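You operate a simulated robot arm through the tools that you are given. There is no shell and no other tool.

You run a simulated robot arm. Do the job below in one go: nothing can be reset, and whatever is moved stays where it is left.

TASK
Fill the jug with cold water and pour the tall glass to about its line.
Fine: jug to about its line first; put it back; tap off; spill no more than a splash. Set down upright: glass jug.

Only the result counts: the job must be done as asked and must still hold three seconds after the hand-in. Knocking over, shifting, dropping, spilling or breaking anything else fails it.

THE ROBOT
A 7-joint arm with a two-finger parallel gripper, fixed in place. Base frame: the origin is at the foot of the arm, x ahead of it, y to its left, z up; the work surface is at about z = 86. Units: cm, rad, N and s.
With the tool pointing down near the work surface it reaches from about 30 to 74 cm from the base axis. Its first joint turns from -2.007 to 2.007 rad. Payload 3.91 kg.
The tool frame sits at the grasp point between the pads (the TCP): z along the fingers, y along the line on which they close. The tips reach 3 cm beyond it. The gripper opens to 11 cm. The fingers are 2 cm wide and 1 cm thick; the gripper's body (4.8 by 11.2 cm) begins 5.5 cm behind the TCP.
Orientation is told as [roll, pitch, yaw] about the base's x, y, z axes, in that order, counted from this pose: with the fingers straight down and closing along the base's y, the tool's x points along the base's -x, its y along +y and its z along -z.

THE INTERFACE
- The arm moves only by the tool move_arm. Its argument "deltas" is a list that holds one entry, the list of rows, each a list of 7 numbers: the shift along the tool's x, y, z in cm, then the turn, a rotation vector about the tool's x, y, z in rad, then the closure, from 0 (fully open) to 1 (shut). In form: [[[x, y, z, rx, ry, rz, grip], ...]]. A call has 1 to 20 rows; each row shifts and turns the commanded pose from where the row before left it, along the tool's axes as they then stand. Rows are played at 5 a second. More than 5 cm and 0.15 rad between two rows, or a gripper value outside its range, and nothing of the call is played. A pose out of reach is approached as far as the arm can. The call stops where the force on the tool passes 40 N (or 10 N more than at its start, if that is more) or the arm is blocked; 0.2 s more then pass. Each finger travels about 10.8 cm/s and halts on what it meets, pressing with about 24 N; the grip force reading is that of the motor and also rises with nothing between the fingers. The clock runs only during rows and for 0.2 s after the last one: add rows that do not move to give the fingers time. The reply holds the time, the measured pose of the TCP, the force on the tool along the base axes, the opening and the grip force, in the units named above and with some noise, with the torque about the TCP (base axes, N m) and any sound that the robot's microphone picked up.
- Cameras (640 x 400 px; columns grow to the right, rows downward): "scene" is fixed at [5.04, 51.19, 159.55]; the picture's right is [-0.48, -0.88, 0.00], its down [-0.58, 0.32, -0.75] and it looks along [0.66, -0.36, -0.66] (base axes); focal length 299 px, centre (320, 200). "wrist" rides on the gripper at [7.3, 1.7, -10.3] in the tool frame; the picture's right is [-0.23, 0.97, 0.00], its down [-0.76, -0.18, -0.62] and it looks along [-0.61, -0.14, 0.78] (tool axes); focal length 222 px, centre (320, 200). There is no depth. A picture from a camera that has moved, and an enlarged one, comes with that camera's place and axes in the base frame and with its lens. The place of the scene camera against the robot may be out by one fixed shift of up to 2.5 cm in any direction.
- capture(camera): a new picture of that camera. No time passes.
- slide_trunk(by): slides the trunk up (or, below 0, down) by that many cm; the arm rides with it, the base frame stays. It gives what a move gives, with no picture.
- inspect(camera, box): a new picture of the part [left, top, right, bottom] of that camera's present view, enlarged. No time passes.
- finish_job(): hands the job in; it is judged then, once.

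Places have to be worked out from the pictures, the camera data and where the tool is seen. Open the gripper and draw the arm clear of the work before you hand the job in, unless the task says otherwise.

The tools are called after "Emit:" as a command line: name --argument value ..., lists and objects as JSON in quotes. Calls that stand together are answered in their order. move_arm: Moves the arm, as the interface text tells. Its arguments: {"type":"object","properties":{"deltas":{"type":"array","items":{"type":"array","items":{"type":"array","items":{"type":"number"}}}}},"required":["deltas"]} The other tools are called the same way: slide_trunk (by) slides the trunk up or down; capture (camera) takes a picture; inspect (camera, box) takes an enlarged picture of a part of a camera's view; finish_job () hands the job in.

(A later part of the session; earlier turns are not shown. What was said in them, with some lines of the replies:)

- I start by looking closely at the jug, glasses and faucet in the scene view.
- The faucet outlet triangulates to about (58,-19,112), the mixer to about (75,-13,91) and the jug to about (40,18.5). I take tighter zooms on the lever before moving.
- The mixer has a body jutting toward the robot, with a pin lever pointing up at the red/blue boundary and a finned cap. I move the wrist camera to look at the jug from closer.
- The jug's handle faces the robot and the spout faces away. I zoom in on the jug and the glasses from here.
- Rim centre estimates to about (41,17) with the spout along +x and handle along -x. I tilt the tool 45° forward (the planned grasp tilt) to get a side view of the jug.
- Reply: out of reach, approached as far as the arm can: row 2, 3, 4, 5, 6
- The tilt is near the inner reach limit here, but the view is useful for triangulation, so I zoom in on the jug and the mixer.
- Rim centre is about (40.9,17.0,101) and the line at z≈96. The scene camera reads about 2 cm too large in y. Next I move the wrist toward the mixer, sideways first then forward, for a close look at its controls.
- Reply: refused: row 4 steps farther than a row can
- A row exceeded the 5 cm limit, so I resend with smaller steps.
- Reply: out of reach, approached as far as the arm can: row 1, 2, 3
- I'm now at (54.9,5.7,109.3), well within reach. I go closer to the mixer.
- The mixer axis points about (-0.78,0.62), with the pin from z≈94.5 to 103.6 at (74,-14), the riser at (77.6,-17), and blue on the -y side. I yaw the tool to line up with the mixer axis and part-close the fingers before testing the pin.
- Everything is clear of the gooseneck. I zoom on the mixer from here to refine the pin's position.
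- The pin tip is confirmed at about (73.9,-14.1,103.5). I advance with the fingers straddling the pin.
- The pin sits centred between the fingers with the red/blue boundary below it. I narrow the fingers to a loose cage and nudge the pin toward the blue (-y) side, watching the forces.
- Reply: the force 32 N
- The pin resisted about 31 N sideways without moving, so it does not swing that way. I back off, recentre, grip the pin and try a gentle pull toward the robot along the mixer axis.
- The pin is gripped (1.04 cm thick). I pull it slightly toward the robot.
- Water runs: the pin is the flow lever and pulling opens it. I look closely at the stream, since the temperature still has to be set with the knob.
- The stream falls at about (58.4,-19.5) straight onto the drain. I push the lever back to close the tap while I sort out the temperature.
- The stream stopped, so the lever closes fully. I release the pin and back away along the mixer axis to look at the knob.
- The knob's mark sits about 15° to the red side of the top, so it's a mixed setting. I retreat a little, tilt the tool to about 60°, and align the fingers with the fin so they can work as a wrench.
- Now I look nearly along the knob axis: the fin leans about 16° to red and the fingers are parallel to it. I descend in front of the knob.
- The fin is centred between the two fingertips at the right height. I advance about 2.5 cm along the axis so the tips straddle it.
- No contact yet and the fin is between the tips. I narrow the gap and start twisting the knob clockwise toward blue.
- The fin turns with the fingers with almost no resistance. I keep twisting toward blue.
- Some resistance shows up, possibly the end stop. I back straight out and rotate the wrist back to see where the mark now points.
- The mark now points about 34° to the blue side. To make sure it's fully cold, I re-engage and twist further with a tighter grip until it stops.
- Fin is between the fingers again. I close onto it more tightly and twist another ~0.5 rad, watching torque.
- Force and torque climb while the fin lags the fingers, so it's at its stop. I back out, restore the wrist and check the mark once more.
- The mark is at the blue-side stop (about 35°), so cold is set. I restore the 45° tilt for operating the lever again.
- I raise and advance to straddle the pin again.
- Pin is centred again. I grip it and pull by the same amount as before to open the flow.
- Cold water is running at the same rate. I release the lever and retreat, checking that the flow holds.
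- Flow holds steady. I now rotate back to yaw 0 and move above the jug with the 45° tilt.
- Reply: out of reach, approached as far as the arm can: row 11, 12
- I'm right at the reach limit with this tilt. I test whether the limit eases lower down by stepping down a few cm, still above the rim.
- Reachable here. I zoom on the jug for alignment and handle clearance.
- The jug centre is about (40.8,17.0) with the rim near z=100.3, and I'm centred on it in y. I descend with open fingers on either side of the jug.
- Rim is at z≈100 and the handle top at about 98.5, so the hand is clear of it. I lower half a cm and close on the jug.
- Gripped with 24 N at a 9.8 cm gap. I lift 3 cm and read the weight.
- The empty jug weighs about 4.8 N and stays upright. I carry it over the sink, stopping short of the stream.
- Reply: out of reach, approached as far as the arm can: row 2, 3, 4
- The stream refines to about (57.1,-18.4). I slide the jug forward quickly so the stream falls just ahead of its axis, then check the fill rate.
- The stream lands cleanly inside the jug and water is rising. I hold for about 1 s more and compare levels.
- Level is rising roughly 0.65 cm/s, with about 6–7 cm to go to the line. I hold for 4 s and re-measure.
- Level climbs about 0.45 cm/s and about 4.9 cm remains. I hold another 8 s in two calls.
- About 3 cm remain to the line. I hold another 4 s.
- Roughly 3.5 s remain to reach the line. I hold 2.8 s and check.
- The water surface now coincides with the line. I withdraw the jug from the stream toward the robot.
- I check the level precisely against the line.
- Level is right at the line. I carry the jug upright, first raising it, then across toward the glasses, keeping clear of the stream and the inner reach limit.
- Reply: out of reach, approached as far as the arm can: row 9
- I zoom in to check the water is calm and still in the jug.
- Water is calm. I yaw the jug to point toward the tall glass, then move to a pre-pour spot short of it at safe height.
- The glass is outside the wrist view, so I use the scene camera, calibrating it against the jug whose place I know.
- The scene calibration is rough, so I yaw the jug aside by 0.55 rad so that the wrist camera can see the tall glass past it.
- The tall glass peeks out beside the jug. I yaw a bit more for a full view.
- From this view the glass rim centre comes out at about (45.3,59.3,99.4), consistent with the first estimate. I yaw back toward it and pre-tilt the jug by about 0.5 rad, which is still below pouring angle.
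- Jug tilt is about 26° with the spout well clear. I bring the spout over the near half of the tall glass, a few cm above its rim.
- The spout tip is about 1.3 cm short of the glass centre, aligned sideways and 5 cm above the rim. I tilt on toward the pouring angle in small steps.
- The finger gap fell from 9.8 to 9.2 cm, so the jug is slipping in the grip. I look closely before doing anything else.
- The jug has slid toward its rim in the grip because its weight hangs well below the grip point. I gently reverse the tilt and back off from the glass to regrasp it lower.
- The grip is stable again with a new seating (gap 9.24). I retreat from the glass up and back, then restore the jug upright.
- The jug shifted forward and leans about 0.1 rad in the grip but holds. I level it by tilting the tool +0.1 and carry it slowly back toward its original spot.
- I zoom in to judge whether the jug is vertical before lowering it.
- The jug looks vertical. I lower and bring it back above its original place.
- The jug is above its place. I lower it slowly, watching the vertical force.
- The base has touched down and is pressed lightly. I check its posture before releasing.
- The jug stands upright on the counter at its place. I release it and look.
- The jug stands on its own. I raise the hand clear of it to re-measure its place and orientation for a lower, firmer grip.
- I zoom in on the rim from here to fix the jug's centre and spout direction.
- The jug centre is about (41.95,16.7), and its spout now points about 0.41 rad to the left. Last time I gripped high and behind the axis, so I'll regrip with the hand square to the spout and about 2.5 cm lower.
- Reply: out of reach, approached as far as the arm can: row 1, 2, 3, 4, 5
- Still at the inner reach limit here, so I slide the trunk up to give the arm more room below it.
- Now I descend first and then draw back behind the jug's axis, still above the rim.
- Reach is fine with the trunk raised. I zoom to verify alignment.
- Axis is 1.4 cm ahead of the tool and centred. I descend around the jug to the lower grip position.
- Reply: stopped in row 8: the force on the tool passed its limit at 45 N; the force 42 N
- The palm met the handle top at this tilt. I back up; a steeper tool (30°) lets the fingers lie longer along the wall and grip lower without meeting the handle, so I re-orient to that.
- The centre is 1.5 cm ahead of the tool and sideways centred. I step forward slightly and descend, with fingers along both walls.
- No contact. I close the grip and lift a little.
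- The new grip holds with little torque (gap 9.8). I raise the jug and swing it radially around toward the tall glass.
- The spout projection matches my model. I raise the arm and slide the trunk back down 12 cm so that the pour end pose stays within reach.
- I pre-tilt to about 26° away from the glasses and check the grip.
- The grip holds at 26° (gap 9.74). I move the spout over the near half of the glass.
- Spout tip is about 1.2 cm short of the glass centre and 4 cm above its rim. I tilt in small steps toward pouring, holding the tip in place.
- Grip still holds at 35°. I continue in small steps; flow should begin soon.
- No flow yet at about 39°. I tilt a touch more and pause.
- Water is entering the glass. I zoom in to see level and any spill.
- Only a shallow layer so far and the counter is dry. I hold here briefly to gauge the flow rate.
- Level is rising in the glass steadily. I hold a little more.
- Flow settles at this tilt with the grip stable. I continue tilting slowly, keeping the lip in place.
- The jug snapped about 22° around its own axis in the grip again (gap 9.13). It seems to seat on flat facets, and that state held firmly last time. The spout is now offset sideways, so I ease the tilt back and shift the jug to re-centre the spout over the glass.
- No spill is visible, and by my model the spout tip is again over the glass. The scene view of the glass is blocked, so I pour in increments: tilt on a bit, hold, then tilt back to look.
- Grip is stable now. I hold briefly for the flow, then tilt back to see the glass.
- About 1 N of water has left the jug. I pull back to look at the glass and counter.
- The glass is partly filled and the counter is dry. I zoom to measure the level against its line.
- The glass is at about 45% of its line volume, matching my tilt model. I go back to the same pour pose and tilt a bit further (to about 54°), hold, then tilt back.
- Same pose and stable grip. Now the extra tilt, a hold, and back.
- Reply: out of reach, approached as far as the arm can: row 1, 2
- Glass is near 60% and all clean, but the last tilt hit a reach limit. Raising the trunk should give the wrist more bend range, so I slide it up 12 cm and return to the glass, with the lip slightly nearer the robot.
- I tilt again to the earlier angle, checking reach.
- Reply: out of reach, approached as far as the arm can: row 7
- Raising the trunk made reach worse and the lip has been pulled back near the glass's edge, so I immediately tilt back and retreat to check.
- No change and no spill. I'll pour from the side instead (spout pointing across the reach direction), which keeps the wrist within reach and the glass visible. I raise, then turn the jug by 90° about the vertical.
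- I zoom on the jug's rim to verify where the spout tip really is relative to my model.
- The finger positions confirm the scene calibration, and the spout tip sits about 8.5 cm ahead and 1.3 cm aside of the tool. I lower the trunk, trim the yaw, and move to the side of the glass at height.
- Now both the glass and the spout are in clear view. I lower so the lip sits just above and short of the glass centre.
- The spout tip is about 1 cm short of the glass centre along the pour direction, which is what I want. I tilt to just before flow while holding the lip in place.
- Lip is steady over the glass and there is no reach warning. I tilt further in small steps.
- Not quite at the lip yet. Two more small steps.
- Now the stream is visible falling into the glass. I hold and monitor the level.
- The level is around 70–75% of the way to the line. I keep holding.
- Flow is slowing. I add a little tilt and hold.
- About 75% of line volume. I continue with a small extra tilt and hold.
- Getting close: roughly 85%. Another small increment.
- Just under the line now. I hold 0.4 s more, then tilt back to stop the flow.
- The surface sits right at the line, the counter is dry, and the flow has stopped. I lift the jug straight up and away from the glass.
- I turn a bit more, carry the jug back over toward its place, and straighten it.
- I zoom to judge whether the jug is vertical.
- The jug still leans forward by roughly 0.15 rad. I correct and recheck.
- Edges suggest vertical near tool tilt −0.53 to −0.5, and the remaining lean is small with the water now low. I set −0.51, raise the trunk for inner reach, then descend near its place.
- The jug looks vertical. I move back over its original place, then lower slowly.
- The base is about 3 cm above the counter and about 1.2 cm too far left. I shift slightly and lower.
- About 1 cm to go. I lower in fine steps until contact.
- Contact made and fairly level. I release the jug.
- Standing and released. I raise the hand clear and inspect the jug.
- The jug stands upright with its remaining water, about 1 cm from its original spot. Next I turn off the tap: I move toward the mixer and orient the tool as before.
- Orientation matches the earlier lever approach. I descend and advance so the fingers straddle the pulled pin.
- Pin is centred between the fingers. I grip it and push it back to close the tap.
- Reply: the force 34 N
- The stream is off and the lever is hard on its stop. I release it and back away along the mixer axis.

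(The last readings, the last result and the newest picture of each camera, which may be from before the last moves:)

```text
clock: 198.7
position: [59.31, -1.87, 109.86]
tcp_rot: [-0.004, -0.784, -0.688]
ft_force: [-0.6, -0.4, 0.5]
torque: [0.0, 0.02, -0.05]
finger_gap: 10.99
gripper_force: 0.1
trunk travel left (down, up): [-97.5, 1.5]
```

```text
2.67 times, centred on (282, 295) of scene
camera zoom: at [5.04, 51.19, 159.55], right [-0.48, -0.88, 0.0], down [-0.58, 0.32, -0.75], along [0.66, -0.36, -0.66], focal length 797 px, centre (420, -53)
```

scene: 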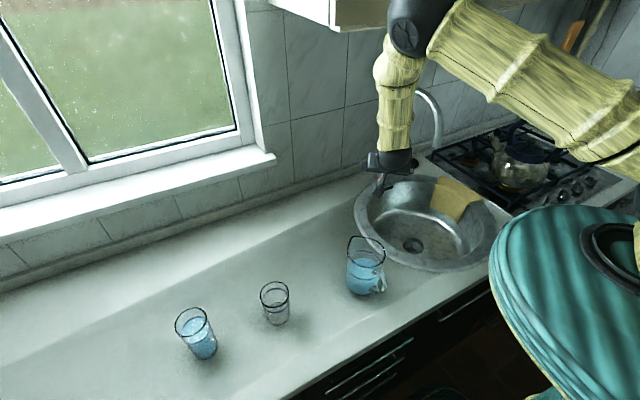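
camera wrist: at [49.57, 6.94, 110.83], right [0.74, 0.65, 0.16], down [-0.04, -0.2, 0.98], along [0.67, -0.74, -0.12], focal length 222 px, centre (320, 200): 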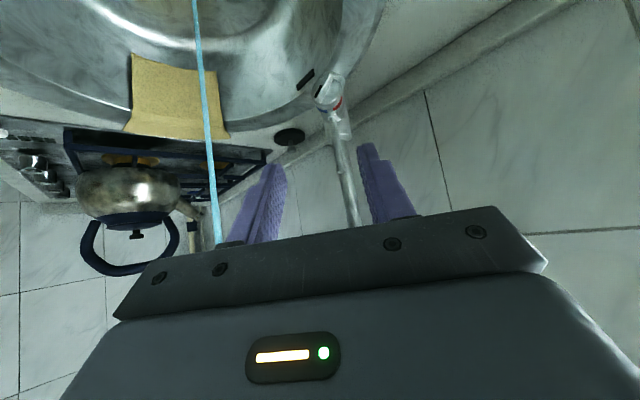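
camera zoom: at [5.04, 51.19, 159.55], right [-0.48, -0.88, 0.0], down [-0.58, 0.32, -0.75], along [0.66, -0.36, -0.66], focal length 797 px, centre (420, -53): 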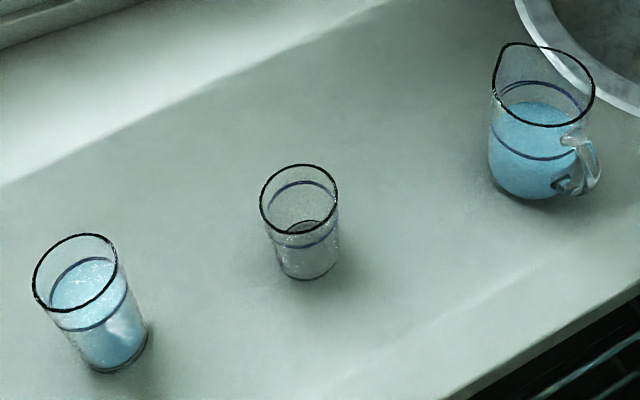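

The tap is off, glass at its line, jug upright at its place, nothing else disturbed. I draw the arm clear upward before handing in.

Emit:
move_arm --deltas '[[[0, 0, -3, 0, 0, 0, 0], [-1.5, 0, -3.5, 0, 0, 0, 0], [-2.2, 0, -3.5, 0, 0, 0, 0], [-2.2, 0, -3.5, 0, 0, 0, 0], [0, 0, 0, 0, 0, 0, 0], [0, 0, 0, 0, 0, 0, 0], [0, 0, 0, 0, 0, 0, 0]]]'

Emit:
capture --camera "scene"

Emit:
inspect --camera "scene" --box '[175, 290, 230, 365]'

```text
clock: 200.3
position: [55.14, 1.55, 123.67]
tcp_rot: [-0.003, -0.786, -0.687]
ft_force: [-0.5, 0.5, -0.1]
torque: [0.01, -0.02, 0.02]
finger_gap: 10.99
gripper_force: 0.2
trunk travel left (down, up): [-97.5, 1.5]
```

```text
taken
```

scene: 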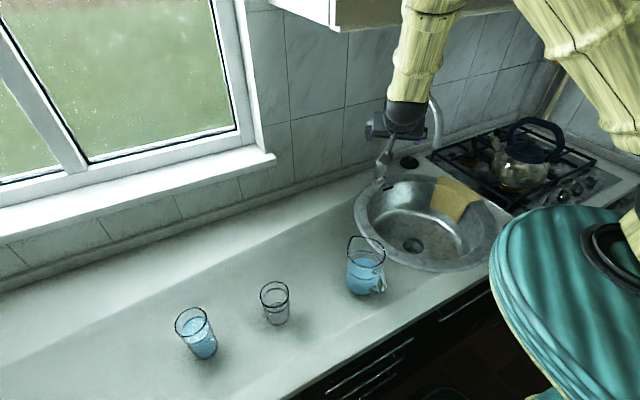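

```text
5.33 times, centred on (202, 328) of scene
camera zoom: at [5.04, 51.19, 159.55], right [-0.48, -0.88, 0.0], down [-0.58, 0.32, -0.75], along [0.66, -0.36, -0.66], focal length 1593 px, centre (947, -480)
```

zoom: 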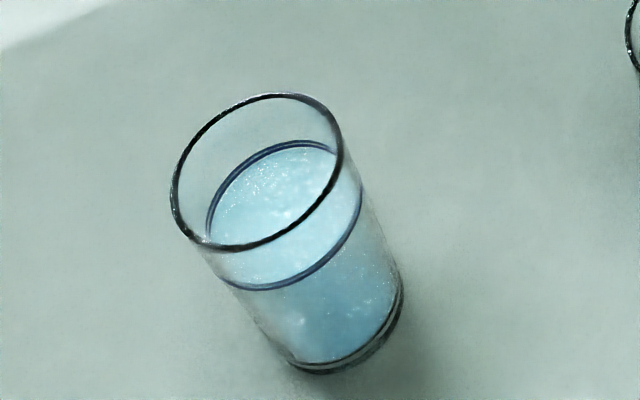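

The glass is at its line, the jug is back upright, the tap is off, the gripper is open and the arm is clear. I hand the job in.

Emit:
finish_job

```text
The job is handed in.
```

The tall glass is filled to about its line with cold water. The jug is back upright about 1 cm from where it started, and the tap is off. I have handed the job in and do not have the result of the judging.

- **Jug:** I turned the mixer knob to the blue stop, filled the jug to its line in the stream, then poured from it. What is left in it is the water that did not go into the glass.
- **Pouring:** The jug slipped in the gripper twice, each time turning about 20° around its own axis. After the first slip I set it down and gripped it lower; after the second I re-centred the spout and finished pouring from the side. No water showed on the counter in any picture.
- **Jug direction:** The spout may point a few degrees differently from before.
- **Tap:** The water ran into the open drain from before I picked up the jug until the jug was back down, about two and a half minutes. I then closed the lever to its stop, and the last pictures show no stream.
- **Other things:** The small glass, cloth, kettle and drain plug look undisturbed. The gripper is open and the arm is clear of the work.
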